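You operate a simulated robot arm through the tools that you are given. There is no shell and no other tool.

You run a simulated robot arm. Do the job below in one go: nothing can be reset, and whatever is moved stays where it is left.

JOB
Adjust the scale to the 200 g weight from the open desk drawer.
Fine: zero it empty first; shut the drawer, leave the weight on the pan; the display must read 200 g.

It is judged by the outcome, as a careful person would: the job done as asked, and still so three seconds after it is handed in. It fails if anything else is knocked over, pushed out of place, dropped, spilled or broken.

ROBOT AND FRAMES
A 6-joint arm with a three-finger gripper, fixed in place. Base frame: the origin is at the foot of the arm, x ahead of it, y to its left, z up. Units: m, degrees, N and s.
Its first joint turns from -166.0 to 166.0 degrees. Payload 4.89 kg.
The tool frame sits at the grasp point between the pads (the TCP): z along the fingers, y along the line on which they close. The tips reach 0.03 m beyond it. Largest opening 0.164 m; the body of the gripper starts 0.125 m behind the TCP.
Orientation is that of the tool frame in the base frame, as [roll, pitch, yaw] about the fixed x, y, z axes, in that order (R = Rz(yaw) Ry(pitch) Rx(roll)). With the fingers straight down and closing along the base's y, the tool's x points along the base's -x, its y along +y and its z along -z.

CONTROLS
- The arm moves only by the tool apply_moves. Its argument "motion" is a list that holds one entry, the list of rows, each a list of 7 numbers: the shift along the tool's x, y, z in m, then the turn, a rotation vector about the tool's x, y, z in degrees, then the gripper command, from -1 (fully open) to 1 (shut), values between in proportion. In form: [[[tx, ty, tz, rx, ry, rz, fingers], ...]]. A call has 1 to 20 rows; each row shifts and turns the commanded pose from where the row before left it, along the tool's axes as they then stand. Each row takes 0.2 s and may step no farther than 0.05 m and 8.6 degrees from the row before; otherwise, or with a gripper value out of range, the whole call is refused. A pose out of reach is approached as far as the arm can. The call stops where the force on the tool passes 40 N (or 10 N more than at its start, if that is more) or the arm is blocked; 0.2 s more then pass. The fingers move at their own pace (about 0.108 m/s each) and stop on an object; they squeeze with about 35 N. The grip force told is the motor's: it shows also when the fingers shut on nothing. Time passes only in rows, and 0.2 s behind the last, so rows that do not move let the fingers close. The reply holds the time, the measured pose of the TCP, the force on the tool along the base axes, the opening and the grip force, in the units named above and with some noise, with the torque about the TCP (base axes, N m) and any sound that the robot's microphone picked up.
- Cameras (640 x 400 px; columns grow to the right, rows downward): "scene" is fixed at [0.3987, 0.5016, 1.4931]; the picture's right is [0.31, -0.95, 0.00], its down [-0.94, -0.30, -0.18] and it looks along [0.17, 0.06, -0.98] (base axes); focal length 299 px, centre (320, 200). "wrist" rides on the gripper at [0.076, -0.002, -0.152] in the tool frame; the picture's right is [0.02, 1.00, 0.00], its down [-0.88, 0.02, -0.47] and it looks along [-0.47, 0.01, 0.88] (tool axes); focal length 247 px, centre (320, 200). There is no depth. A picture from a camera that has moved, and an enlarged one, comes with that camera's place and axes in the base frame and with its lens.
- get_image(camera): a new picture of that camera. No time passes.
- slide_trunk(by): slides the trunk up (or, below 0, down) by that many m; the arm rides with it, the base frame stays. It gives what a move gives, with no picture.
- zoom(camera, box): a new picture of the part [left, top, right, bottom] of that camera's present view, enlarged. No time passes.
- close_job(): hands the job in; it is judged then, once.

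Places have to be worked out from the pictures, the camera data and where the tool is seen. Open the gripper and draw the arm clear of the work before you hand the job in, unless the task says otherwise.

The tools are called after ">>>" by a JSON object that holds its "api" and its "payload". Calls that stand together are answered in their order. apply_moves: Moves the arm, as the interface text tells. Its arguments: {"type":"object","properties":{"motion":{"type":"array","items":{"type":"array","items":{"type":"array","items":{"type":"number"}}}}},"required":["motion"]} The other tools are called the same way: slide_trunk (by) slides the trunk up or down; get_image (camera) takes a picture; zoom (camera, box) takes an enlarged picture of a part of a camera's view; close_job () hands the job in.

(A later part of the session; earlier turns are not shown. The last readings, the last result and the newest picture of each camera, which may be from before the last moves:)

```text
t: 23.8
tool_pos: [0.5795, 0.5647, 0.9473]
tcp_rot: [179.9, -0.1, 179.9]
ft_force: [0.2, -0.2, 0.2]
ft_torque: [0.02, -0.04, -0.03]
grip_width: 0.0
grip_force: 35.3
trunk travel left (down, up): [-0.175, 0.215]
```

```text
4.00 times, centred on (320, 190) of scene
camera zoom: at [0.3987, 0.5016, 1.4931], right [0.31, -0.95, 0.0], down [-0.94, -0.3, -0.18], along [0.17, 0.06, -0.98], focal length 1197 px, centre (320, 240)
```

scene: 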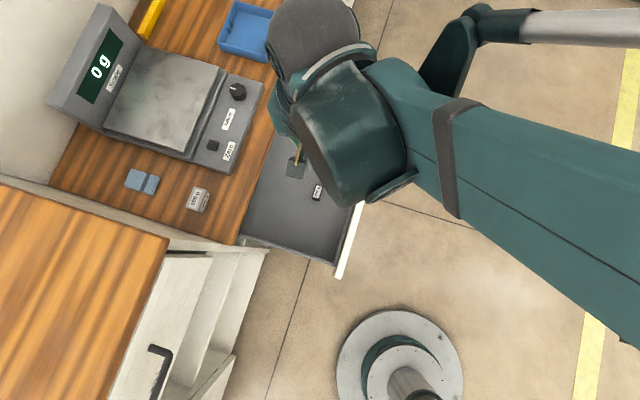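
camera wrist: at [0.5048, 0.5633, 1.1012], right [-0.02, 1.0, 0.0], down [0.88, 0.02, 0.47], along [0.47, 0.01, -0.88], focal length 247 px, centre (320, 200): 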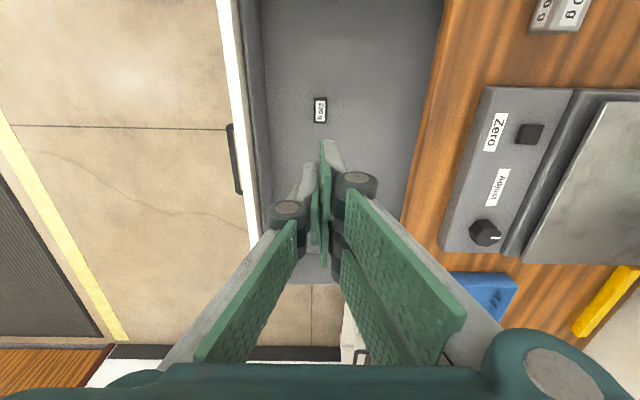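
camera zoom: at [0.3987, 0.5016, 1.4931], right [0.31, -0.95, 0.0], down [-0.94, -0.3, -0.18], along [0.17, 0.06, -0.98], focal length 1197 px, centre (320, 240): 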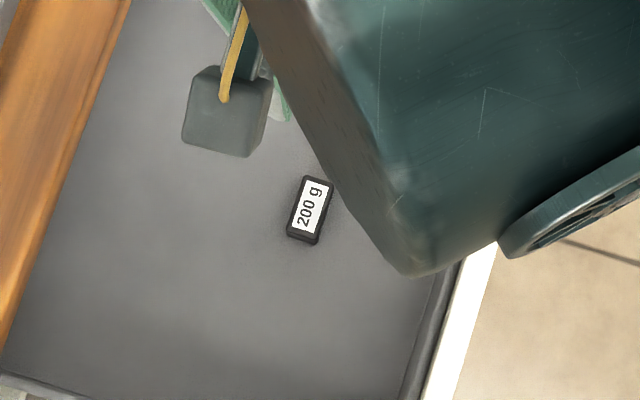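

The weight is still upright in place, so the pads probably only caught its rounded upper edges. I come down again, take a look just above it, and then grip lower with the tips at floor level.

>>> {"api": "apply_moves", "payload": {"motion": [[[0, 0.001, 0.04, 0, 0, 0, 0.2], [0, 0, 0.04, 0, 0, 0, 0.2], [0, 0, 0.04, 0, 0, 0, 0.2], [0, 0, 0.04, 0, 0, 0, 0.2], [0, 0, 0.04, 0, 0, 0, 0.2], [0, 0, 0.04, 0, 0, 0, 0.2], [0, 0, 0.04, 0, 0, 0, 0.2], [0, 0, 0.035, 0, 0, 0, 0.2], [0, 0, 0, 0, 0, 0, 0.2]]]}}

>>> {"api": "zoom", "payload": {"camera": "wrist", "box": [200, 100, 480, 280]}}

```text
t: 25.8
tool_pos: [0.581, 0.5657, 0.6331]
tcp_rot: [180.0, -0.1, -180.0]
ft_force: [0.1, 0.1, 0.3]
ft_torque: [0.03, -0.01, -0.02]
grip_width: 0.0657
grip_force: 0.0
trunk travel left (down, up): [-0.175, 0.215]
```

```text
2.22 times, centred on (340, 190) of wrist
camera zoom: at [0.5052, 0.5643, 0.7857], right [-0.02, 1.0, 0.0], down [0.88, 0.02, 0.47], along [0.47, 0.01, -0.88], focal length 549 px, centre (276, 222)
```

zoom: 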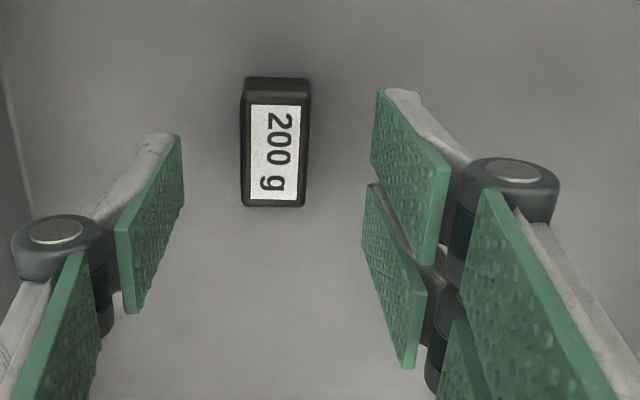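

The weight is centred and its top is again at z≈0.588. I lower the tips to floor level in 1 mm steps.

>>> {"api": "apply_moves", "payload": {"motion": [[[0, 0, 0.015, 0, 0, 0, 0.2], [0, 0, 0.015, 0, 0, 0, 0.2], [0, 0, 0.005, 0, 0, 0, 0.2], [0, 0, 0.001, 0, 0, 0, 0.2], [0, 0, 0.001, 0, 0, 0, 0.2], [0, 0, 0, 0, 0, 0, 0.2]]]}}

```text
t: 27.2
tool_pos: [0.5797, 0.5668, 0.5965]
tcp_rot: [-179.9, 0.0, -180.0]
ft_force: [0.3, 0.4, -0.4]
ft_torque: [0.0, 0.02, 0.01]
grip_width: 0.0653
grip_force: 0.1
trunk travel left (down, up): [-0.175, 0.215]
```

No contact yet, so I take a few more 0.5 to 1 mm steps to find the floor.

>>> {"api": "apply_moves", "payload": {"motion": [[[0, 0, 0.001, 0, 0, 0, 0.2], [0, 0, 0.0005, 0, 0, 0, 0.2], [0, 0, 0, 0, 0, 0, 0.2]]]}}

>>> {"api": "zoom", "payload": {"camera": "wrist", "box": [240, 110, 400, 230]}}

```text
t: 28.0
tool_pos: [0.5797, 0.5664, 0.5951]
tcp_rot: [-180.0, 0.0, -180.0]
ft_force: [-0.2, -0.1, -0.2]
ft_torque: [0.04, -0.01, 0.01]
grip_width: 0.0657
grip_force: 0.0
trunk travel left (down, up): [-0.175, 0.215]
```

```text
3.33 times, centred on (320, 170) of wrist
camera zoom: at [0.5046, 0.5646, 0.7474], right [-0.02, 1.0, 0.0], down [0.88, 0.02, 0.47], along [0.47, 0.01, -0.88], focal length 823 px, centre (320, 300)
```

zoom: 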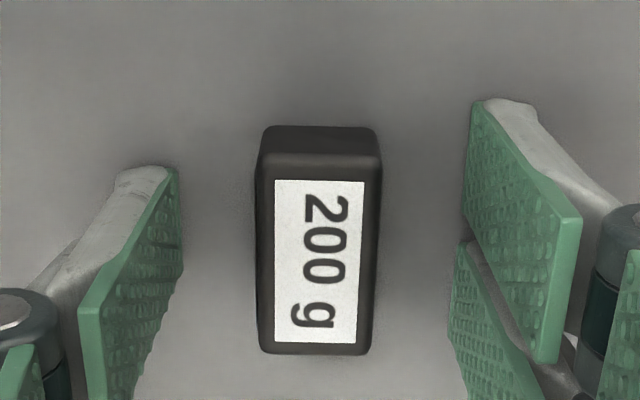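

Still no contact. I keep stepping down by 1 mm at a time.

>>> {"api": "apply_moves", "payload": {"motion": [[[0, 0, 0.001, 0, 0, 0, 0.2], [0, 0, 0.0005, 0, 0, 0, 0.2], [0, 0, 0, 0, 0, 0, 0.2]]]}}

```text
t: 28.8
tool_pos: [0.5807, 0.5667, 0.5947]
tcp_rot: [179.9, 0.0, 179.9]
ft_force: [1.0, -0.1, 16.7]
ft_torque: [0.21, -0.07, -0.04]
grip_width: 0.066
grip_force: 0.5
trunk travel left (down, up): [-0.175, 0.215]
```

That is floor contact at 17 N. I ease up by just under 1 mm, close on the weight, and check the grip before lifting.

>>> {"api": "apply_moves", "payload": {"motion": [[[0, 0, -0.0008, 0, 0, 0, 0.2], [0, 0, 0, 0, 0, 0, 0.4], [0, 0, 0, 0, 0, 0, 0.6], [0, 0, 0, 0, 0, 0, 0.8], [0, 0, 0, 0, 0, 0, 1], [0, 0, 0, 0, 0, 0, 1], [0, 0, 0, 0, 0, 0, 1]]]}}

>>> {"api": "zoom", "payload": {"camera": "wrist", "box": [240, 110, 400, 230]}}

```text
t: 30.4
tool_pos: [0.5798, 0.5664, 0.5931]
tcp_rot: [180.0, -0.1, 179.9]
ft_force: [-3.5, -0.6, 5.1]
ft_torque: [-0.03, -0.01, -0.03]
grip_width: 0.0255
grip_force: 34.9
trunk travel left (down, up): [-0.175, 0.215]
```

```text
3.33 times, centred on (320, 170) of wrist
camera zoom: at [0.5045, 0.5645, 0.7469], right [-0.02, 1.0, 0.0], down [0.88, 0.02, 0.47], along [0.47, 0.01, -0.88], focal length 823 px, centre (320, 300)
```

zoom: 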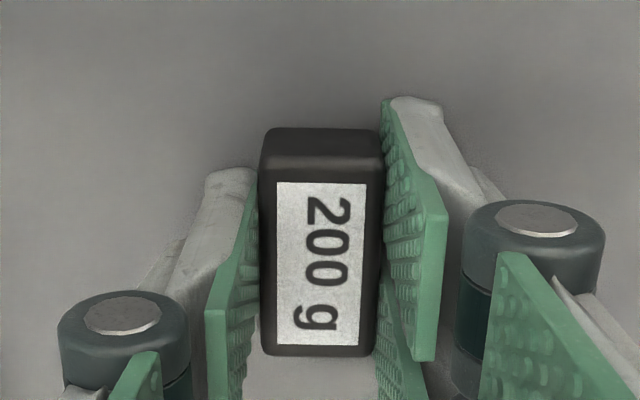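

The grip is at 0.0255 m. I lift very gently by about 1 cm and check whether the weight comes along.

>>> {"api": "apply_moves", "payload": {"motion": [[[0, 0, 0, 0, 0, 0, 1], [0, 0, -0.001, 0, 0, 0, 1], [0, 0, -0.002, 0, 0, 0, 1], [0, 0, -0.002, 0, 0, 0, 1], [0, 0, -0.003, 0, 0, 0, 1], [0, 0, 0, 0, 0, 0, 1]]]}}

>>> {"api": "zoom", "payload": {"camera": "wrist", "box": [240, 110, 400, 230]}}

```text
t: 31.8
tool_pos: [0.5812, 0.5664, 0.6018]
tcp_rot: [-180.0, -0.1, 180.0]
ft_force: [0.3, -0.5, -1.9]
ft_torque: [0.0, -0.01, 0.0]
grip_width: 0.0256
grip_force: 34.8
trunk travel left (down, up): [-0.175, 0.215]
```

```text
3.33 times, centred on (320, 170) of wrist
camera zoom: at [0.5046, 0.5647, 0.7549], right [-0.02, 1.0, 0.0], down [0.88, 0.02, 0.47], along [0.47, 0.01, -0.88], focal length 823 px, centre (320, 300)
```

zoom: 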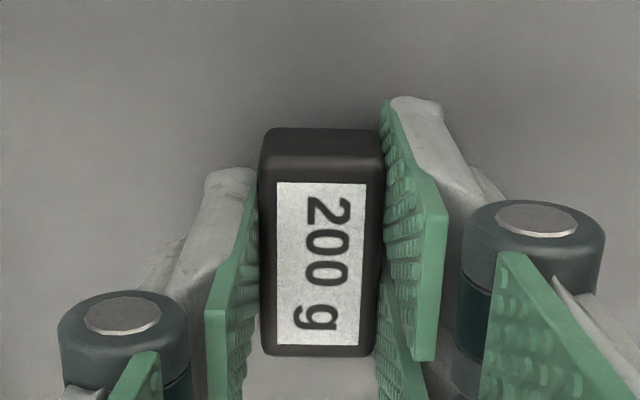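

The weight came up with the fingers, with about 1.9 N of load and an unchanged view. I keep lifting gently.

>>> {"api": "apply_moves", "payload": {"motion": [[[0, 0, -0.004, 0, 0, 0, 1], [0, 0, -0.006, 0, 0, 0, 1], [0, 0, -0.008, 0, 0, 0, 1], [0, 0, -0.01, 0, 0, 0, 1], [0, 0, -0.012, 0, 0, 0, 1], [0, 0, -0.014, 0, 0, 0, 1], [0, 0, -0.016, 0, 0, 0, 1], [0, 0, -0.016, 0, 0, 0, 1], [0, 0, -0.016, 0, 0, 0, 1], [0, 0, -0.016, 0, 0, 0, 1], [0, 0, -0.012, 0, 0, 0, 1], [0, 0, -0.008, 0, 0, 0, 1], [0, 0, 0, 0, 0, 0, 1]]]}}

>>> {"api": "zoom", "payload": {"camera": "wrist", "box": [240, 110, 400, 230]}}

```text
t: 34.6
tool_pos: [0.58, 0.5668, 0.7401]
tcp_rot: [-180.0, -0.1, 179.9]
ft_force: [0.0, 1.1, -1.6]
ft_torque: [0.01, 0.04, 0.0]
grip_width: 0.0258
grip_force: 34.9
trunk travel left (down, up): [-0.175, 0.215]
```

```text
3.33 times, centred on (320, 170) of wrist
camera zoom: at [0.5048, 0.5645, 0.893], right [-0.02, 1.0, 0.0], down [0.88, 0.02, 0.47], along [0.47, 0.01, -0.88], focal length 823 px, centre (320, 300)
```

zoom: 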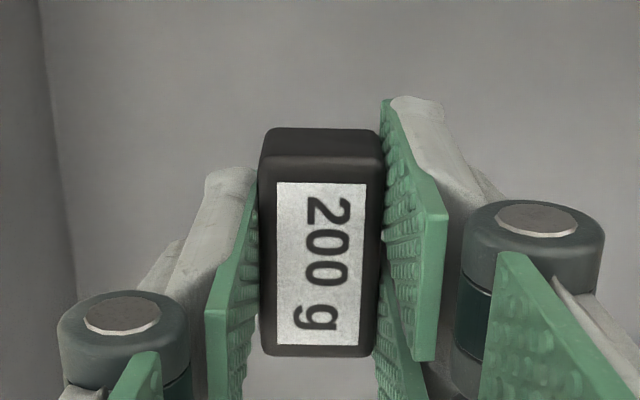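

The hold is steady. I raise the weight to z≈0.92, clear of the desk and scale, with gentle steps.

>>> {"api": "apply_moves", "payload": {"motion": [[[0, 0, -0.006, 0, 0, 0, 1], [0, 0, -0.01, 0, 0, 0, 1], [0, 0, -0.014, 0, 0, 0, 1], [0, 0, -0.018, 0, 0, 0, 1], [0, 0, -0.02, 0, 0, 0, 1], [0, 0, -0.02, 0, 0, 0, 1], [0, 0, -0.02, 0, 0, 0, 1], [0, 0, -0.02, 0, 0, 0, 1], [0, 0, -0.02, 0, 0, 0, 1], [0, 0, -0.018, 0, 0, 0, 1], [0, 0, -0.012, 0, 0, 0, 1], [0, 0, -0.006, 0, 0, 0, 1], [0, 0, 0, 0, 0, 0, 1]]]}}

>>> {"api": "apply_moves", "payload": {"motion": [[[0, 0.006, 0, 0, 0, 0, 1], [0, 0.012, 0, 0, 0, 0, 1], [0, 0.018, 0, 0, 0, 0, 1], [0, 0.02, 0, 0, 0, 0, 1], [0, 0.02, 0, 0, 0, 0, 1], [0, 0.02, 0, 0, 0, 0, 1], [0, 0.02, 0, 0, 0, 0, 1], [0, 0.02, 0, 0, 0, 0, 1], [0, 0.02, 0, 0, 0, 0, 1], [0, 0.02, 0, 0, 0, 0, 1], [0, 0.02, 0, 0, 0, 0, 1], [0, 0.02, 0, 0, 0, 0, 1], [0, 0.02, 0, 0, 0, 0, 1], [0, 0.018, 0, 0, 0, 0, 1], [0, 0.012, 0, 0, 0, 0, 1], [0, 0.006, 0, 0, 0, 0, 1], [0, 0, 0, 0, 0, 0, 1]]]}}

>>> {"api": "get_image", "payload": {"camera": "wrist"}}

>>> {"api": "get_image", "payload": {"camera": "scene"}}

```text
t: 37.4
tool_pos: [0.5809, 0.5653, 0.9246]
tcp_rot: [180.0, -0.1, -180.0]
ft_force: [0.1, 0.2, -2.0]
ft_torque: [-0.02, -0.03, 0.02]
grip_width: 0.0256
grip_force: 34.6
trunk travel left (down, up): [-0.175, 0.215]
```

```text
t: 41.0
tool_pos: [0.5815, 0.8382, 0.9238]
tcp_rot: [-180.0, -0.1, 180.0]
ft_force: [0.7, 0.7, -1.9]
ft_torque: [0.0, -0.02, 0.01]
grip_width: 0.0259
grip_force: 35.1
trunk travel left (down, up): [-0.175, 0.215]
```

```text
taken
camera wrist: at [0.5049, 0.8368, 1.0768], right [-0.02, 1.0, 0.0], down [0.88, 0.02, 0.47], along [0.47, 0.01, -0.88], focal length 247 px, centre (320, 200)
```

wrist: 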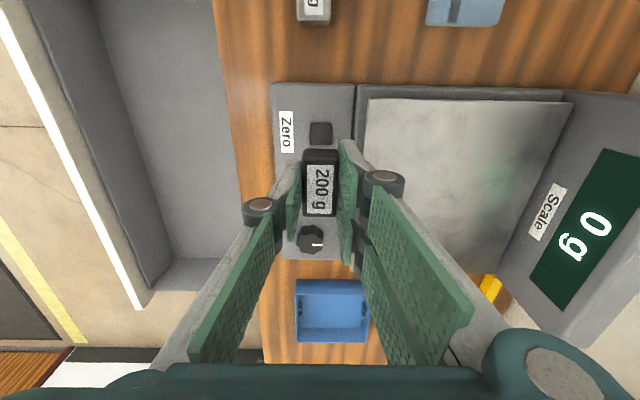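

```text
taken
```

scene: 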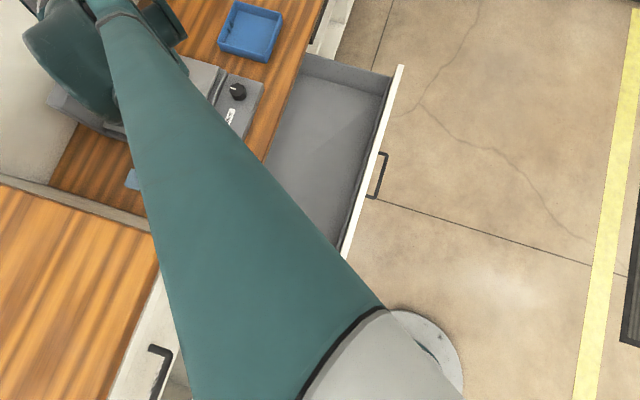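

The weight is held over the front of the scale and the wrist view shows "0 g". I continue toward the front part of the pan, near (0.60, 0.94), while watching the reach.

>>> {"api": "apply_moves", "payload": {"motion": [[[-0.002, 0.006, 0, 0, 0, 0, 1], [-0.002, 0.01, 0, 0, 0, 0, 1], [-0.002, 0.012, 0, 0, 0, 0, 1], [-0.002, 0.012, 0, 0, 0, 0, 1], [-0.002, 0.012, 0, 0, 0, 0, 1], [-0.002, 0.012, 0, 0, 0, 0, 1], [-0.002, 0.012, 0, 0, 0, 0, 1], [-0.002, 0.012, 0, 0, 0, 0, 1], [-0.002, 0.008, 0, 0, 0, 0, 1], [-0.002, 0.004, 0, 0, 0, 0, 1], [0, 0, 0, 0, 0, 0, 1]]]}}

>>> {"api": "get_image", "payload": {"camera": "wrist"}}

```text
t: 43.4
tool_pos: [0.6012, 0.9382, 0.9243]
tcp_rot: [-180.0, 0.0, -180.0]
ft_force: [-0.3, -0.1, -1.5]
ft_torque: [0.03, 0.01, 0.03]
grip_width: 0.0257
grip_force: 35.0
trunk travel left (down, up): [-0.175, 0.215]
```

```text
taken
camera wrist: at [0.5252, 0.9371, 1.0769], right [-0.02, 1.0, 0.0], down [0.88, 0.02, 0.47], along [0.47, 0.01, -0.88], focal length 247 px, centre (320, 200)
```

wrist: 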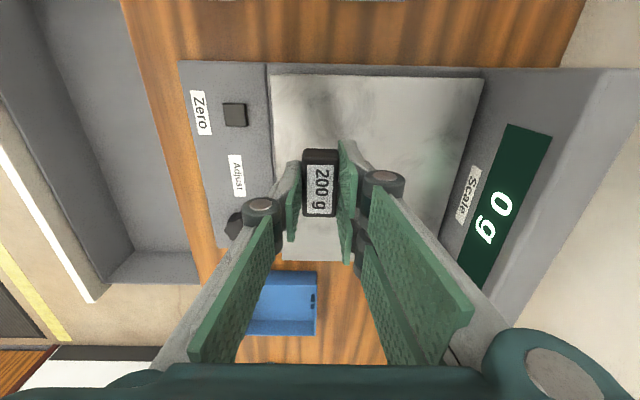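

Reach is fine here and the weight is over the pan, well inside its front edge. I lower it in gentle steps to about 1.5 cm above the pan.

>>> {"api": "apply_moves", "payload": {"motion": [[[0, 0, 0.005, 0, 0, 0, 1], [0, 0, 0.01, 0, 0, 0, 1], [0, 0, 0.014, 0, 0, 0, 1], [0, 0, 0.014, 0, 0, 0, 1], [0, 0, 0.014, 0, 0, 0, 1], [0, 0, 0.01, 0, 0, 0, 1], [0, 0, 0.005, 0, 0, 0, 1], [0, 0, 0.003, 0, 0, 0, 1], [0, 0, 0, 0, 0, 0, 1]]]}}

>>> {"api": "get_image", "payload": {"camera": "wrist"}}

```text
t: 45.4
tool_pos: [0.5999, 0.9376, 0.8487]
tcp_rot: [179.9, -0.1, -179.9]
ft_force: [-0.5, -0.4, -1.4]
ft_torque: [0.0, 0.03, 0.02]
grip_width: 0.0254
grip_force: 35.0
trunk travel left (down, up): [-0.175, 0.215]
```

```text
taken
camera wrist: at [0.5249, 0.937, 1.0023], right [-0.02, 1.0, 0.0], down [0.88, 0.02, 0.47], along [0.47, 0.01, -0.88], focal length 247 px, centre (320, 200)
```

wrist: 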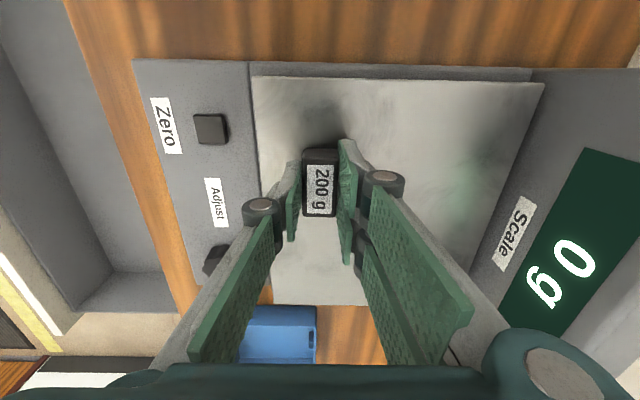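

I am still clear of the pan, with TCP at 0.849 and contact expected near 0.83. I lower in 2 mm steps.

>>> {"api": "apply_moves", "payload": {"motion": [[[0, 0, 0.002, 0, 0, 0, 1], [0, 0, 0.002, 0, 0, 0, 1], [0, 0, 0.002, 0, 0, 0, 1], [0, 0, 0.002, 0, 0, 0, 1], [0, 0, 0.002, 0, 0, 0, 1], [0, 0, 0, 0, 0, 0, 1]]]}}

>>> {"api": "get_image", "payload": {"camera": "wrist"}}

```text
t: 46.8
tool_pos: [0.6003, 0.9388, 0.8397]
tcp_rot: [-180.0, -0.1, -180.0]
ft_force: [0.2, -0.2, -2.3]
ft_torque: [0.01, -0.02, 0.01]
grip_width: 0.0256
grip_force: 34.9
trunk travel left (down, up): [-0.175, 0.215]
```

```text
taken
camera wrist: at [0.5249, 0.9369, 0.9919], right [-0.02, 1.0, 0.0], down [0.88, 0.02, 0.47], along [0.47, 0.01, -0.88], focal length 247 px, centre (320, 200)
```

wrist: 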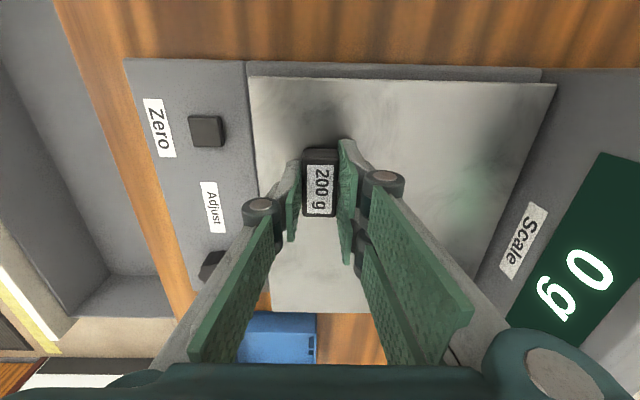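

No contact yet. I continue in 1 to 2 mm steps, watching force and display.

>>> {"api": "apply_moves", "payload": {"motion": [[[0, 0, 0.002, 0, 0, 0, 1], [0, 0, 0.0015, 0, 0, 0, 1], [0, 0, 0.0015, 0, 0, 0, 1], [0, 0, 0.001, 0, 0, 0, 1], [0, 0, 0, 0, 0, 0, 1]]]}}

>>> {"api": "get_image", "payload": {"camera": "wrist"}}

```text
t: 48.0
tool_pos: [0.601, 0.9387, 0.8334]
tcp_rot: [180.0, -0.3, -180.0]
ft_force: [-0.7, 0.6, -0.2]
ft_torque: [-0.03, -0.03, 0.01]
grip_width: 0.0254
grip_force: 34.8
trunk travel left (down, up): [-0.175, 0.215]
```

```text
taken
camera wrist: at [0.525, 0.9369, 0.986], right [-0.02, 1.0, 0.0], down [0.88, 0.02, 0.47], along [0.47, 0.01, -0.88], focal length 247 px, centre (320, 200)
```

wrist: 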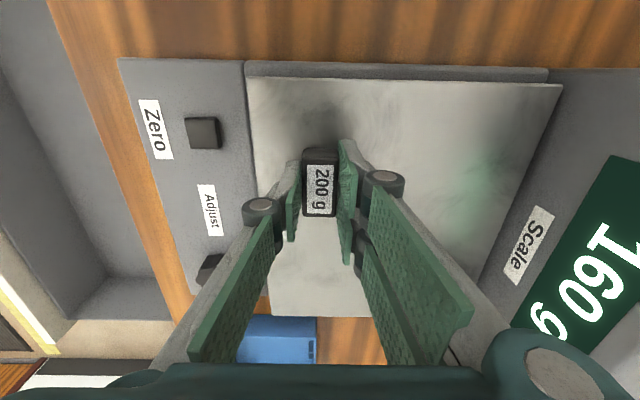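

The display now shows 160 g and the load has left the gripper, so the weight is resting on the pan. I open gently and back straight up.

>>> {"api": "apply_moves", "payload": {"motion": [[[0, 0, 0, 0, 0, 0, 0.62], [0, 0, 0, 0, 0, 0, 0.5], [0, 0, 0, 0, 0, 0, 0.4], [0, 0, 0, 0, 0, 0, 0.3], [0, 0, 0, 0, 0, 0, 0.3]]]}}

>>> {"api": "get_image", "payload": {"camera": "wrist"}}

```text
t: 49.2
tool_pos: [0.6004, 0.9378, 0.8333]
tcp_rot: [-179.9, -0.2, -179.9]
ft_force: [0.0, 0.2, -0.2]
ft_torque: [-0.01, -0.02, 0.01]
grip_width: 0.0573
grip_force: 0.1
trunk travel left (down, up): [-0.175, 0.215]
```

```text
taken
camera wrist: at [0.525, 0.9368, 0.9861], right [-0.02, 1.0, 0.0], down [0.88, 0.02, 0.47], along [0.47, 0.01, -0.88], focal length 247 px, centre (320, 200)
```

wrist: 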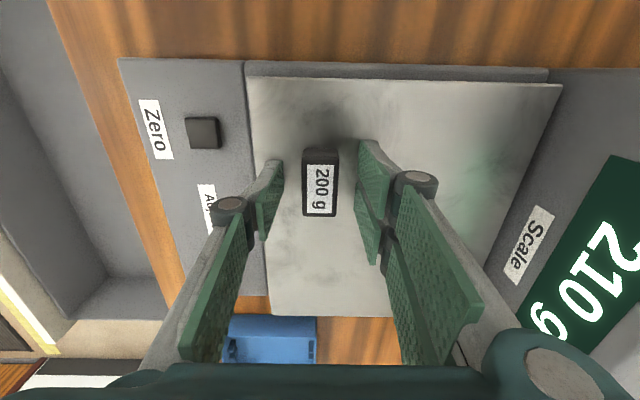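

The weight is free and stands on the pan, and the display seems to read 210 g. I raise the gripper and check the display with a clearer view.

>>> {"api": "apply_moves", "payload": {"motion": [[[0, 0, -0.01, 0, 0, 0, 0.3], [0, 0, -0.03, 0, 0, 0, 0.3], [0, 0, -0.04, 0, 0, 0, 0.3], [0, 0, -0.04, 0, 0, 0, 0.3], [0, 0, -0.02, 0, 0, 0, 0.3], [0, 0, 0, 0, 0, 0, 0.3], [0, 0, 0, 0, 0, 0, 0.3]]]}}

>>> {"api": "get_image", "payload": {"camera": "wrist"}}

```text
t: 50.8
tool_pos: [0.6006, 0.9371, 0.9728]
tcp_rot: [179.9, -0.1, -180.0]
ft_force: [0.1, -0.2, -0.6]
ft_torque: [-0.01, -0.02, -0.01]
grip_width: 0.0573
grip_force: 0.0
trunk travel left (down, up): [-0.175, 0.215]
```

```text
taken
camera wrist: at [0.5247, 0.936, 1.1256], right [-0.02, 1.0, 0.0], down [0.88, 0.02, 0.47], along [0.47, 0.01, -0.88], focal length 247 px, centre (320, 200)
```

wrist: 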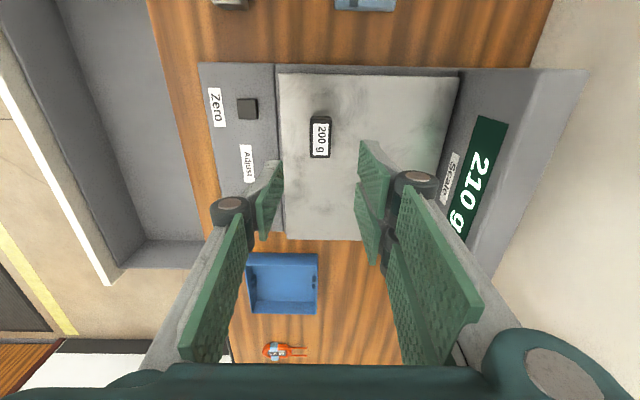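

The display reads 210 g with the weight free on the pan, so the Adjust knob is next. I move above the knob near (0.728, 0.826), staying high, and yaw the tool so the fingers clear the pan.

>>> {"api": "apply_moves", "payload": {"motion": [[[-0.032, -0.028, 0, 0, 0, 0, 0], [-0.032, -0.028, 0, 0, 0, 0, 0], [-0.032, -0.028, 0, 0, 0, 0, 0], [-0.031, -0.027, 0, 0, 0, 0, 0], [0, 0, 0, 0, 0, -8.5, 0], [0, 0, 0, 0, 0, -8.5, 0], [0, 0, 0, 0, 0, -8.5, 0], [0, 0, 0, 0, 0, -8.5, 0], [0, 0, 0, 0, 0, -8.5, 0], [0, 0, 0, 0, 0, -8.5, 0], [0, 0, 0, 0, 0, -8.5, 0], [0, 0, 0, 0, 0, 0, 0], [0, 0, 0, 0, 0, 0, 0]]]}}

>>> {"api": "get_image", "payload": {"camera": "wrist"}}

>>> {"api": "get_image", "payload": {"camera": "scene"}}

```text
t: 53.6
tool_pos: [0.7283, 0.8277, 0.9742]
tcp_rot: [179.9, 0.1, -120.4]
ft_force: [0.8, 0.4, -0.2]
ft_torque: [0.01, -0.03, 0.0]
grip_width: 0.0822
grip_force: 0.0
trunk travel left (down, up): [-0.175, 0.215]
```

```text
taken
camera wrist: at [0.6914, 0.7604, 1.1258], right [-0.87, 0.49, 0.0], down [0.43, 0.77, 0.47], along [0.23, 0.41, -0.88], focal length 247 px, centre (320, 200)
```

wrist: 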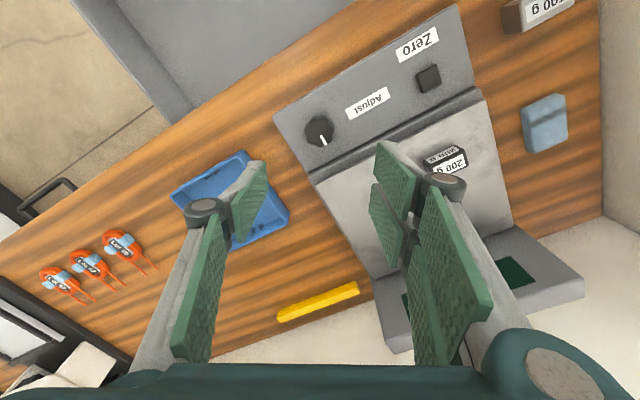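

```text
taken
```

scene: 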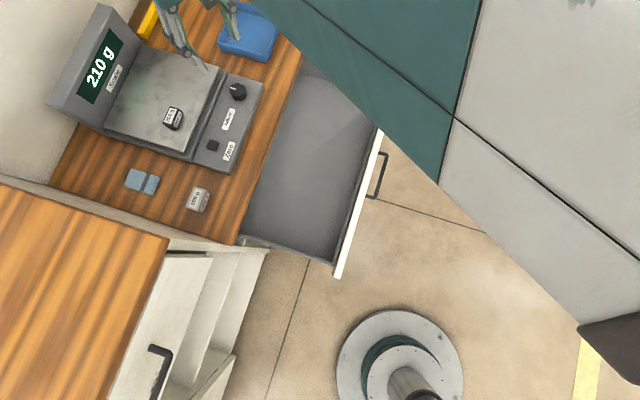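

The scene view shows the display at 210 g with nothing in the way. I enlarge the wrist view of the knob for an exact centre and pointer direction.

>>> {"api": "zoom", "payload": {"camera": "wrist", "box": [280, 95, 360, 165]}}

>>> {"api": "zoom", "payload": {"camera": "scene", "box": [200, 70, 270, 130]}}

>>> {"api": "zoom", "payload": {"camera": "scene", "box": [50, 0, 230, 140]}}

```text
5.71 times, centred on (320, 130) of wrist
camera zoom: at [0.6914, 0.7604, 1.1258], right [-0.87, 0.49, 0.0], down [0.43, 0.77, 0.47], along [0.23, 0.41, -0.88], focal length 1411 px, centre (320, 600)
```

zoom: 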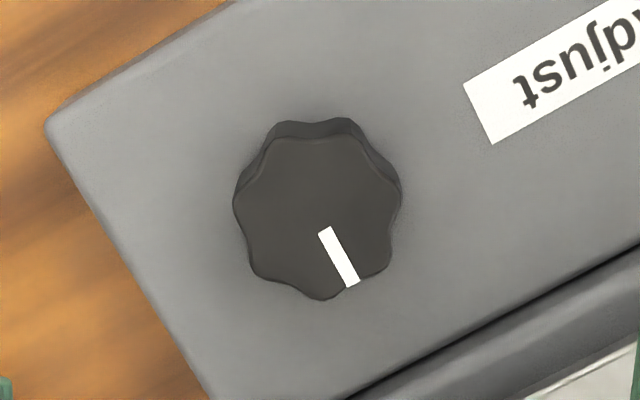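

```text
6.67 times, centred on (235, 100) of scene
camera zoom: at [0.3987, 0.5016, 1.4931], right [0.31, -0.95, 0.0], down [-0.94, -0.3, -0.18], along [0.17, 0.06, -0.98], focal length 1995 px, centre (887, 867)
```

zoom: 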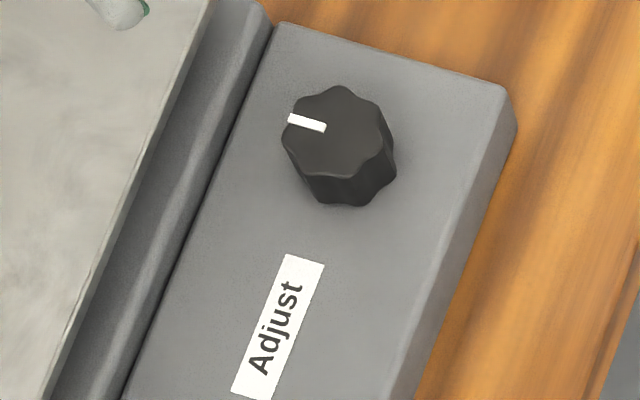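

```text
2.86 times, centred on (140, 70) of scene
camera zoom: at [0.3987, 0.5016, 1.4931], right [0.31, -0.95, 0.0], down [-0.94, -0.3, -0.18], along [0.17, 0.06, -0.98], focal length 855 px, centre (834, 571)
```

zoom: 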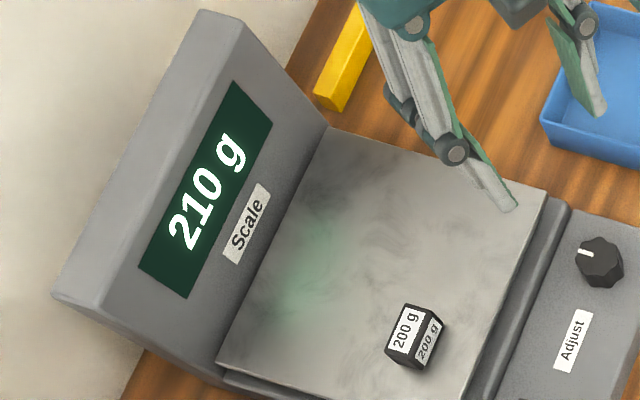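

The knob is about 0.04 m across, centred near (0.730, 0.828), with its top at z≈0.785. I descend partway, open around it, and check alignment.

>>> {"api": "apply_moves", "payload": {"motion": [[[-0.002, -0.001, 0.03, 0, 0, 0, 0], [0, 0, 0.03, 0, 0, 0, 0], [0, 0, 0.03, 0, 0, 0, 0], [0, 0, 0.03, 0, 0, 0, 0], [0, 0, 0.015, 0, 0, 0, 0], [0, 0, 0, 0, 0, 0, 0], [0, 0, 0, 0, 0, 0, 0]]]}}

>>> {"api": "get_image", "payload": {"camera": "wrist"}}

>>> {"api": "get_image", "payload": {"camera": "scene"}}

```text
t: 55.2
tool_pos: [0.7298, 0.83, 0.838]
tcp_rot: [180.0, 0.0, -120.5]
ft_force: [0.5, -0.3, 0.0]
ft_torque: [-0.05, 0.0, -0.02]
grip_width: 0.0823
grip_force: 0.0
trunk travel left (down, up): [-0.175, 0.215]
```

```text
taken
camera wrist: at [0.6933, 0.7622, 0.9911], right [-0.87, 0.49, 0.0], down [0.43, 0.77, 0.47], along [0.23, 0.41, -0.88], focal length 247 px, centre (320, 200)
```

wrist: 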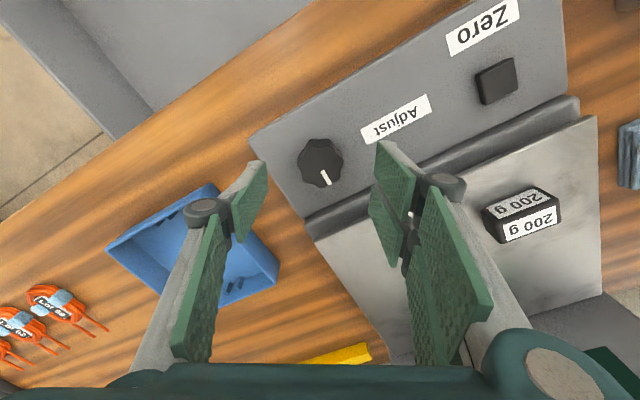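

```text
taken
```

scene: 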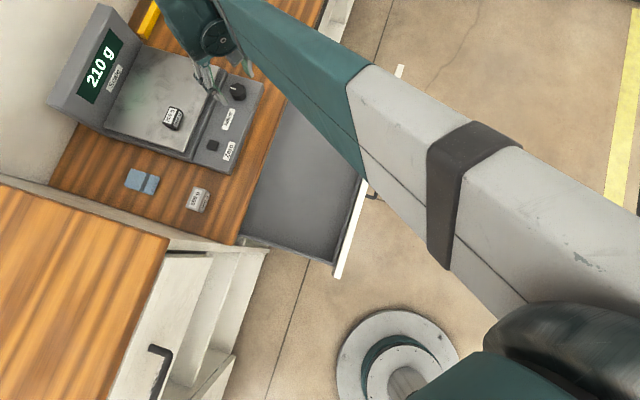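

The display stays visible to the scene camera. I enlarge the wrist view around the knob and fingertips.

>>> {"api": "zoom", "payload": {"camera": "wrist", "box": [230, 110, 430, 235]}}

>>> {"api": "zoom", "payload": {"camera": "scene", "box": [170, 40, 280, 130]}}

```text
3.20 times, centred on (330, 172) of wrist
camera zoom: at [0.6933, 0.7622, 0.9911], right [-0.87, 0.49, 0.0], down [0.43, 0.77, 0.47], along [0.23, 0.41, -0.88], focal length 790 px, centre (288, 288)
```

zoom: 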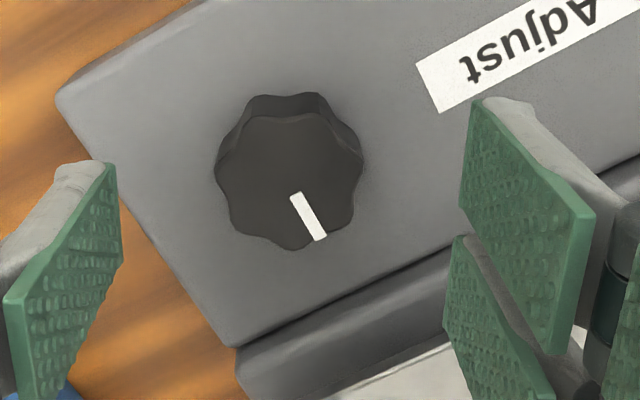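

```text
4.44 times, centred on (225, 85) of scene
camera zoom: at [0.3987, 0.5016, 1.4931], right [0.31, -0.95, 0.0], down [-0.94, -0.3, -0.18], along [0.17, 0.06, -0.98], focal length 1330 px, centre (742, 711)
```

zoom: 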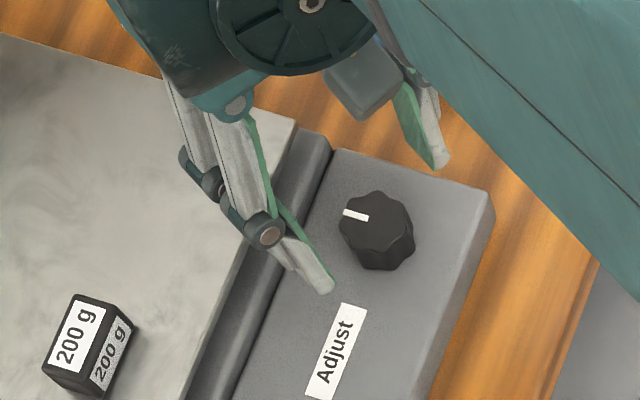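

The knob centre matches the TCP within 1 mm. The paired right fingers could catch the ridge in front of the pan at this yaw, so I raise slightly and turn 30° more so the fingers close along x.

>>> {"api": "apply_moves", "payload": {"motion": [[[0, 0, -0.03, 0, 0, 0, 0], [0, 0, 0, 0, 0, -7.5, 0], [0, 0, 0, 0, 0, -7.5, 0], [0, 0, 0, 0, 0, -7.5, 0], [0, 0, 0, 0, 0, -7.5, 0], [0, 0, 0.03, 0, 0, 0, 0.2], [0, 0, 0, 0, 0, 0, 0.2], [0, 0, 0, 0, 0, 0, 0.2]]]}}

>>> {"api": "get_image", "payload": {"camera": "wrist"}}

>>> {"api": "zoom", "payload": {"camera": "scene", "box": [170, 40, 280, 130]}}

```text
t: 57.0
tool_pos: [0.7294, 0.8289, 0.8382]
tcp_rot: [179.8, 0.0, -90.4]
ft_force: [0.0, -0.9, 0.2]
ft_torque: [-0.05, 0.01, 0.01]
grip_width: 0.0656
grip_force: 0.0
trunk travel left (down, up): [-0.175, 0.215]
```

```text
taken
camera wrist: at [0.7312, 0.7523, 0.9903], right [-1.0, -0.01, 0.0], down [-0.01, 0.88, 0.47], along [-0.01, 0.47, -0.88], focal length 247 px, centre (320, 200)
```

wrist: 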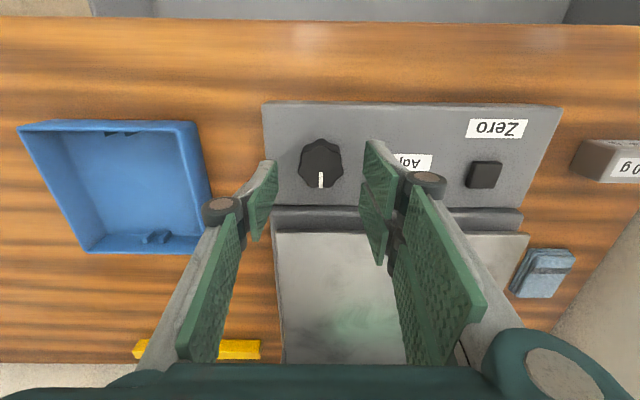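

```text
4.44 times, centred on (225, 85) of scene
camera zoom: at [0.3987, 0.5016, 1.4931], right [0.31, -0.95, 0.0], down [-0.94, -0.3, -0.18], along [0.17, 0.06, -0.98], focal length 1330 px, centre (742, 711)
```

zoom: 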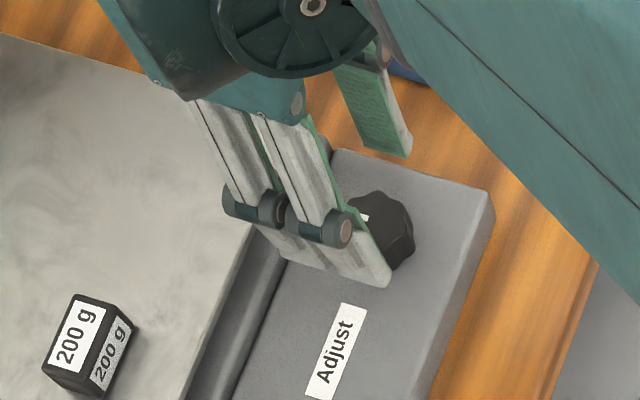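

The fingers now straddle the knob along x and clear the ridge. I lower them around it, with tips to about z=0.773.

>>> {"api": "apply_moves", "payload": {"motion": [[[0, 0, 0.012, 0, 0, 0, 0.2], [0, 0, 0.01, 0, 0, 0, 0.2], [0, 0, 0.006, 0, 0, 0, 0.2], [0, 0, 0.004, 0, 0, 0, 0.2], [0, 0, 0.002, 0, 0, 0, 0.2], [0, 0, 0, 0, 0, 0, 0.2]]]}}

>>> {"api": "zoom", "payload": {"camera": "wrist", "box": [230, 110, 430, 235]}}

>>> {"api": "zoom", "payload": {"camera": "scene", "box": [170, 40, 280, 130]}}

```text
t: 58.4
tool_pos: [0.7283, 0.8295, 0.8041]
tcp_rot: [179.8, 0.0, -90.5]
ft_force: [-0.1, 1.0, -1.0]
ft_torque: [0.02, 0.03, 0.01]
grip_width: 0.0655
grip_force: 0.0
trunk travel left (down, up): [-0.175, 0.215]
```

```text
3.20 times, centred on (330, 172) of wrist
camera zoom: at [0.7314, 0.7521, 0.9565], right [-1.0, -0.01, 0.0], down [-0.01, 0.88, 0.47], along [-0.01, 0.47, -0.88], focal length 790 px, centre (288, 288)
```

zoom: 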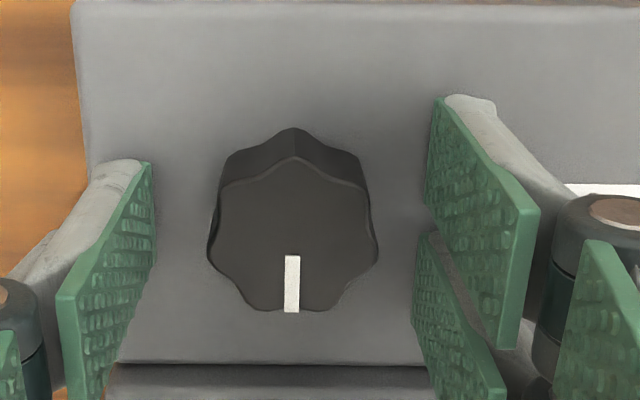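

```text
4.44 times, centred on (225, 85) of scene
camera zoom: at [0.3987, 0.5016, 1.4931], right [0.31, -0.95, 0.0], down [-0.94, -0.3, -0.18], along [0.17, 0.06, -0.98], focal length 1330 px, centre (742, 711)
```

zoom: 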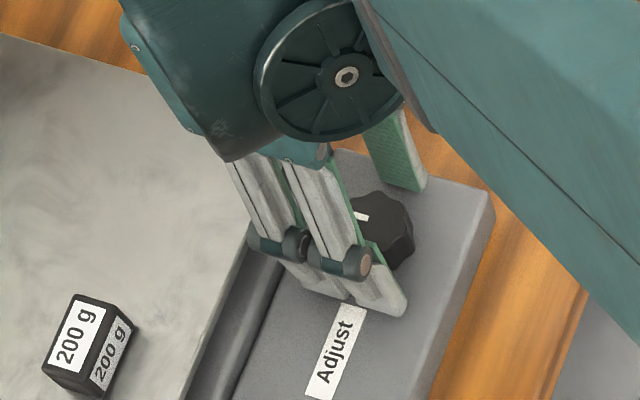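

The knob sits centred between the pads with the tips about 1 cm below its top. I close gently on it.

>>> {"api": "apply_moves", "payload": {"motion": [[[0, 0, 0, 0, 0, 0, 0.4], [0, 0, 0, 0, 0, 0, 0.5], [0, 0, 0, 0, 0, 0, 0.6], [0, 0, 0, 0, 0, 0, 0.8], [0, 0, 0, 0, 0, 0, 1], [0, 0, 0, 0, 0, 0, 1]]]}}

>>> {"api": "zoom", "payload": {"camera": "wrist", "box": [230, 110, 430, 235]}}

>>> {"api": "get_image", "payload": {"camera": "scene"}}

```text
t: 59.8
tool_pos: [0.7293, 0.8284, 0.8036]
tcp_rot: [179.9, 0.0, -90.5]
ft_force: [-22.7, -9.9, -8.8]
ft_torque: [-0.28, 0.71, 0.0]
grip_width: 0.0367
grip_force: 45.3
trunk travel left (down, up): [-0.175, 0.215]
```

```text
3.20 times, centred on (330, 172) of wrist
camera zoom: at [0.7305, 0.7522, 0.9566], right [-1.0, -0.01, 0.0], down [-0.01, 0.88, 0.47], along [-0.01, 0.47, -0.88], focal length 790 px, centre (288, 288)
```

zoom: 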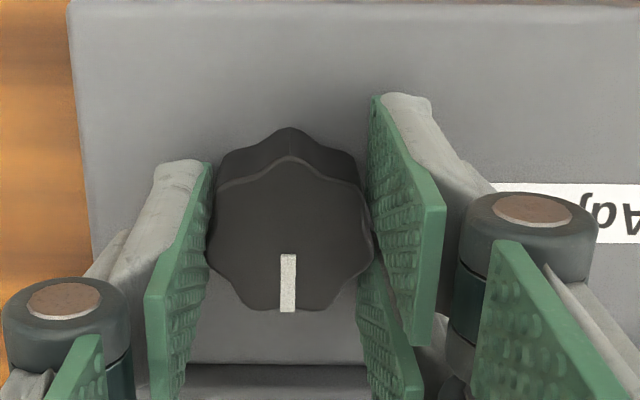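

```text
taken
```

scene: 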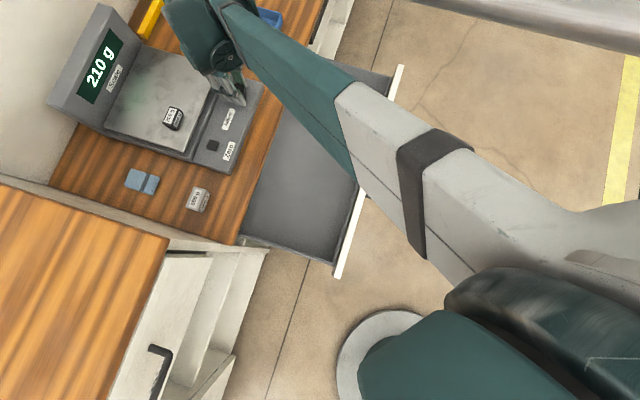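

The knob is gripped at 0.037 m with the display still at 210 g. A 23 N side force says I am about 1 mm off centre, so I relax that before turning.

>>> {"api": "apply_moves", "payload": {"motion": [[[0.0003, 0.0008, 0, 0, 0, 0, 1], [0, 0, 0, 0, 0, 0, 1]]]}}

```text
t: 60.4
tool_pos: [0.7285, 0.8283, 0.803]
tcp_rot: [-180.0, 0.0, -90.6]
ft_force: [-14.3, -3.7, -6.5]
ft_torque: [-0.38, 0.33, 0.01]
grip_width: 0.0367
grip_force: 44.3
trunk travel left (down, up): [-0.175, 0.215]
```

The side force fell to 14 N. I shift another 1 mm the same way.

>>> {"api": "apply_moves", "payload": {"motion": [[[0.0003, 0.001, -0.0003, 0, 0, 0, 1], [0, 0, 0, 0, 0, 0, 1]]]}}

```text
t: 61.0
tool_pos: [0.7278, 0.8282, 0.8034]
tcp_rot: [180.0, 0.1, -90.5]
ft_force: [6.6, 15.5, -0.9]
ft_torque: [0.44, -0.39, 0.03]
grip_width: 0.0365
grip_force: 44.5
trunk travel left (down, up): [-0.175, 0.215]
```

Now slightly past centre. I take back a fraction, then begin a small test turn.

>>> {"api": "apply_moves", "payload": {"motion": [[[-0.0005, -0.0002, 0, 0, 0, 0, 1], [0, 0, 0, 0, 0, 0, 1]]]}}

```text
t: 61.6
tool_pos: [0.7283, 0.8296, 0.8036]
tcp_rot: [179.9, 0.1, -90.5]
ft_force: [12.5, 10.8, 0.7]
ft_torque: [1.06, -0.35, 0.03]
grip_width: 0.0366
grip_force: 45.1
trunk travel left (down, up): [-0.175, 0.215]
```

The residual force is small. I turn the knob about 6° counter-clockwise (seen from above) and read the display.

>>> {"api": "apply_moves", "payload": {"motion": [[[0, 0, 0, 0, 0, -2, 1], [0, 0, 0, 0, 0, -2, 1], [0, 0, 0, 0, 0, -2, 1], [0, 0, 0, 0, 0, 0, 1]]]}}

>>> {"api": "zoom", "payload": {"camera": "scene", "box": [50, 0, 270, 140]}}

>>> {"api": "zoom", "payload": {"camera": "wrist", "box": [230, 110, 430, 235]}}

```text
t: 62.6
tool_pos: [0.7277, 0.8292, 0.8045]
tcp_rot: [180.0, 0.0, -84.4]
ft_force: [20.5, 9.5, 5.5]
ft_torque: [-0.33, -0.65, 0.0]
grip_width: 0.0366
grip_force: 45.2
trunk travel left (down, up): [-0.175, 0.215]
```

```text
2.86 times, centred on (160, 70) of scene
camera zoom: at [0.3987, 0.5016, 1.4931], right [0.31, -0.95, 0.0], down [-0.94, -0.3, -0.18], along [0.17, 0.06, -0.98], focal length 855 px, centre (777, 571)
```

zoom: 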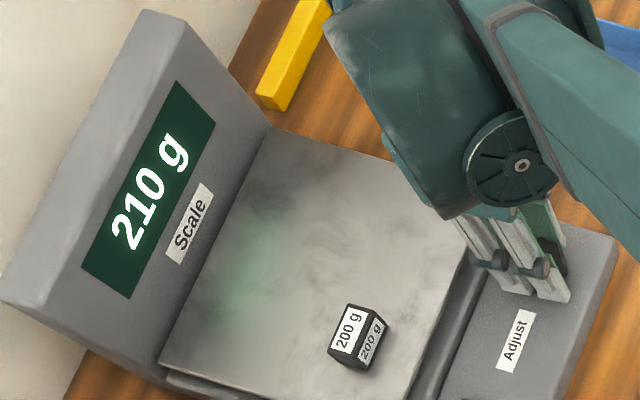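

```text
3.20 times, centred on (330, 172) of wrist
camera zoom: at [0.7381, 0.7526, 0.9566], right [-0.99, -0.12, 0.0], down [-0.1, 0.87, 0.47], along [-0.06, 0.47, -0.88], focal length 790 px, centre (288, 288)
```

zoom: 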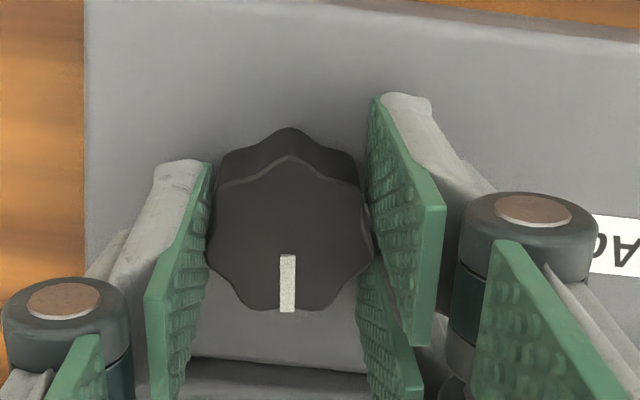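

The knob turns with the gripper, but the display is still 210 g, so it may move in 10 g steps. I turn 6° more the same way.

>>> {"api": "apply_moves", "payload": {"motion": [[[0, -0.0003, 0, 0, 0, -2, 1], [0, -0.0003, 0, 0, 0, -2, 1], [0, 0, 0, 0, 0, -2, 1], [0, 0, 0, 0, 0, 0, 1]]]}}

>>> {"api": "zoom", "payload": {"camera": "scene", "box": [50, 0, 270, 140]}}

```text
t: 63.6
tool_pos: [0.7282, 0.8283, 0.8045]
tcp_rot: [179.9, 0.0, -78.6]
ft_force: [8.2, -1.8, -1.6]
ft_torque: [0.21, -0.09, 0.0]
grip_width: 0.0366
grip_force: 45.2
trunk travel left (down, up): [-0.175, 0.215]
```

```text
2.86 times, centred on (160, 70) of scene
camera zoom: at [0.3987, 0.5016, 1.4931], right [0.31, -0.95, 0.0], down [-0.94, -0.3, -0.18], along [0.17, 0.06, -0.98], focal length 855 px, centre (777, 571)
```

zoom: 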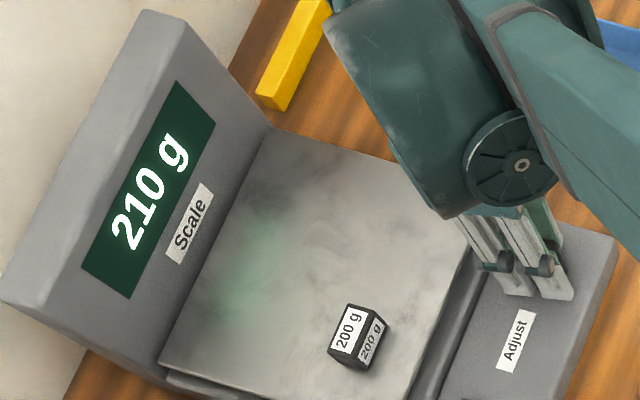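

Still 210 g after 12°. I go on another 12° in the same direction.

>>> {"api": "apply_moves", "payload": {"motion": [[[0, 0, 0, 0, 0, -3, 1], [0, 0, 0, 0, 0, -3, 1], [0, 0, 0, 0, 0, -3, 1], [0, 0, 0, 0, 0, -3, 1], [0, 0, 0, 0, 0, 0, 1]]]}}

>>> {"api": "zoom", "payload": {"camera": "scene", "box": [50, 0, 270, 140]}}

>>> {"api": "zoom", "payload": {"camera": "wrist", "box": [230, 110, 430, 235]}}

```text
t: 64.8
tool_pos: [0.7271, 0.8278, 0.8038]
tcp_rot: [179.9, 0.0, -66.4]
ft_force: [-4.3, -11.3, -7.0]
ft_torque: [-0.56, 0.05, 0.01]
grip_width: 0.0365
grip_force: 45.3
trunk travel left (down, up): [-0.175, 0.215]
```

```text
2.86 times, centred on (160, 70) of scene
camera zoom: at [0.3987, 0.5016, 1.4931], right [0.31, -0.95, 0.0], down [-0.94, -0.3, -0.18], along [0.17, 0.06, -0.98], focal length 855 px, centre (777, 571)
```

zoom: 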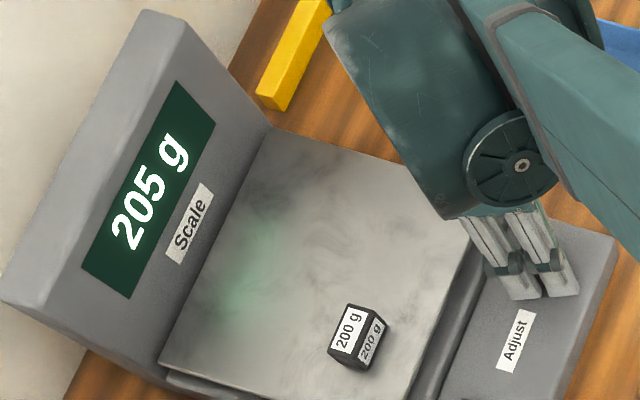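

```text
3.20 times, centred on (330, 172) of wrist
camera zoom: at [0.7611, 0.7591, 0.9566], right [-0.91, -0.42, 0.0], down [-0.37, 0.8, 0.47], along [-0.2, 0.43, -0.88], focal length 790 px, centre (288, 288)
```

zoom: 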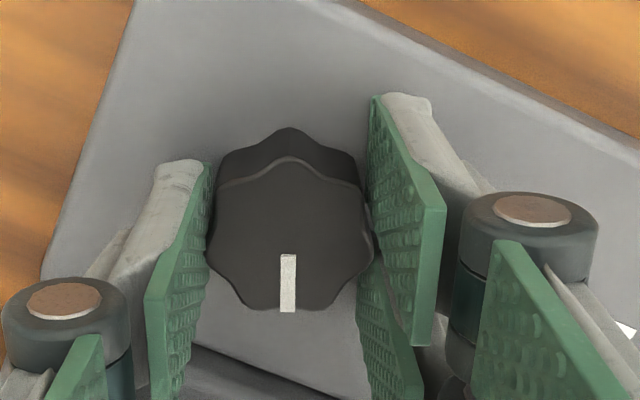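

The reading dropped to 205 g, so counter-clockwise is right and the resolution is 5 g. I continue in smaller checks.

>>> {"api": "apply_moves", "payload": {"motion": [[[0, 0, 0, 0, 0, -2.5, 1], [0, 0, 0, 0, 0, -2.5, 1], [0, 0, 0, 0, 0, 0, 1]]]}}

>>> {"api": "zoom", "payload": {"camera": "scene", "box": [50, 0, 270, 140]}}

```text
t: 65.6
tool_pos: [0.728, 0.8297, 0.8038]
tcp_rot: [179.9, 0.0, -61.4]
ft_force: [-13.7, -18.6, -16.4]
ft_torque: [-0.3, 0.43, 0.03]
grip_width: 0.0367
grip_force: 44.9
trunk travel left (down, up): [-0.175, 0.215]
```

```text
2.86 times, centred on (160, 70) of scene
camera zoom: at [0.3987, 0.5016, 1.4931], right [0.31, -0.95, 0.0], down [-0.94, -0.3, -0.18], along [0.17, 0.06, -0.98], focal length 855 px, centre (777, 571)
```

zoom: 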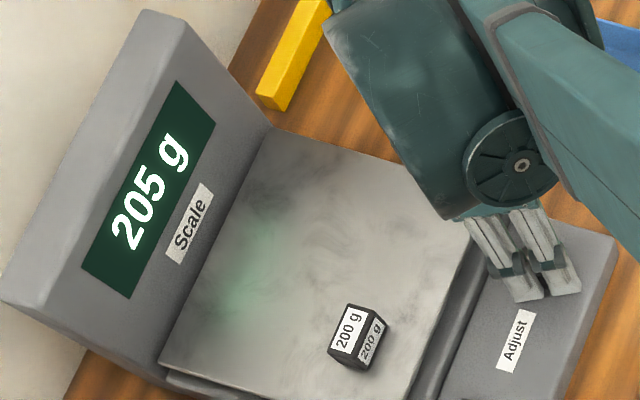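

Still 205 g, with side forces building because the turning centre is a little off. I correct about 0.8 mm while turning 4° more.

>>> {"api": "apply_moves", "payload": {"motion": [[[0.0004, 0.0008, 0.0003, 0, 0, -2, 1], [0, 0, 0, 0, 0, -2, 1], [0, 0, 0, 0, 0, 0, 1]]]}}

>>> {"api": "zoom", "payload": {"camera": "scene", "box": [50, 0, 270, 140]}}

```text
t: 66.4
tool_pos: [0.728, 0.8288, 0.8046]
tcp_rot: [180.0, 0.0, -57.5]
ft_force: [-1.5, -0.7, -7.4]
ft_torque: [-0.11, -0.12, -0.01]
grip_width: 0.0369
grip_force: 44.7
trunk travel left (down, up): [-0.175, 0.215]
```

```text
2.86 times, centred on (160, 70) of scene
camera zoom: at [0.3987, 0.5016, 1.4931], right [0.31, -0.95, 0.0], down [-0.94, -0.3, -0.18], along [0.17, 0.06, -0.98], focal length 855 px, centre (777, 571)
```

zoom: 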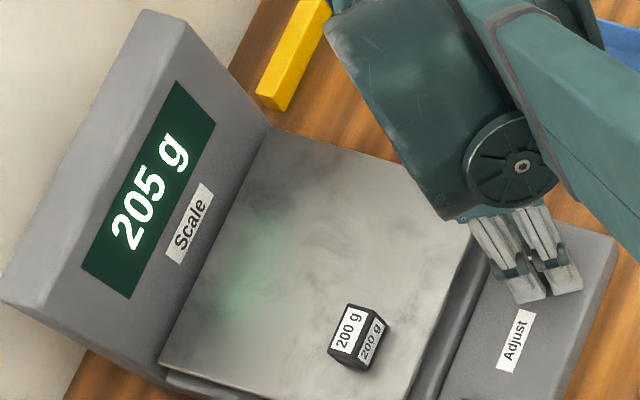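

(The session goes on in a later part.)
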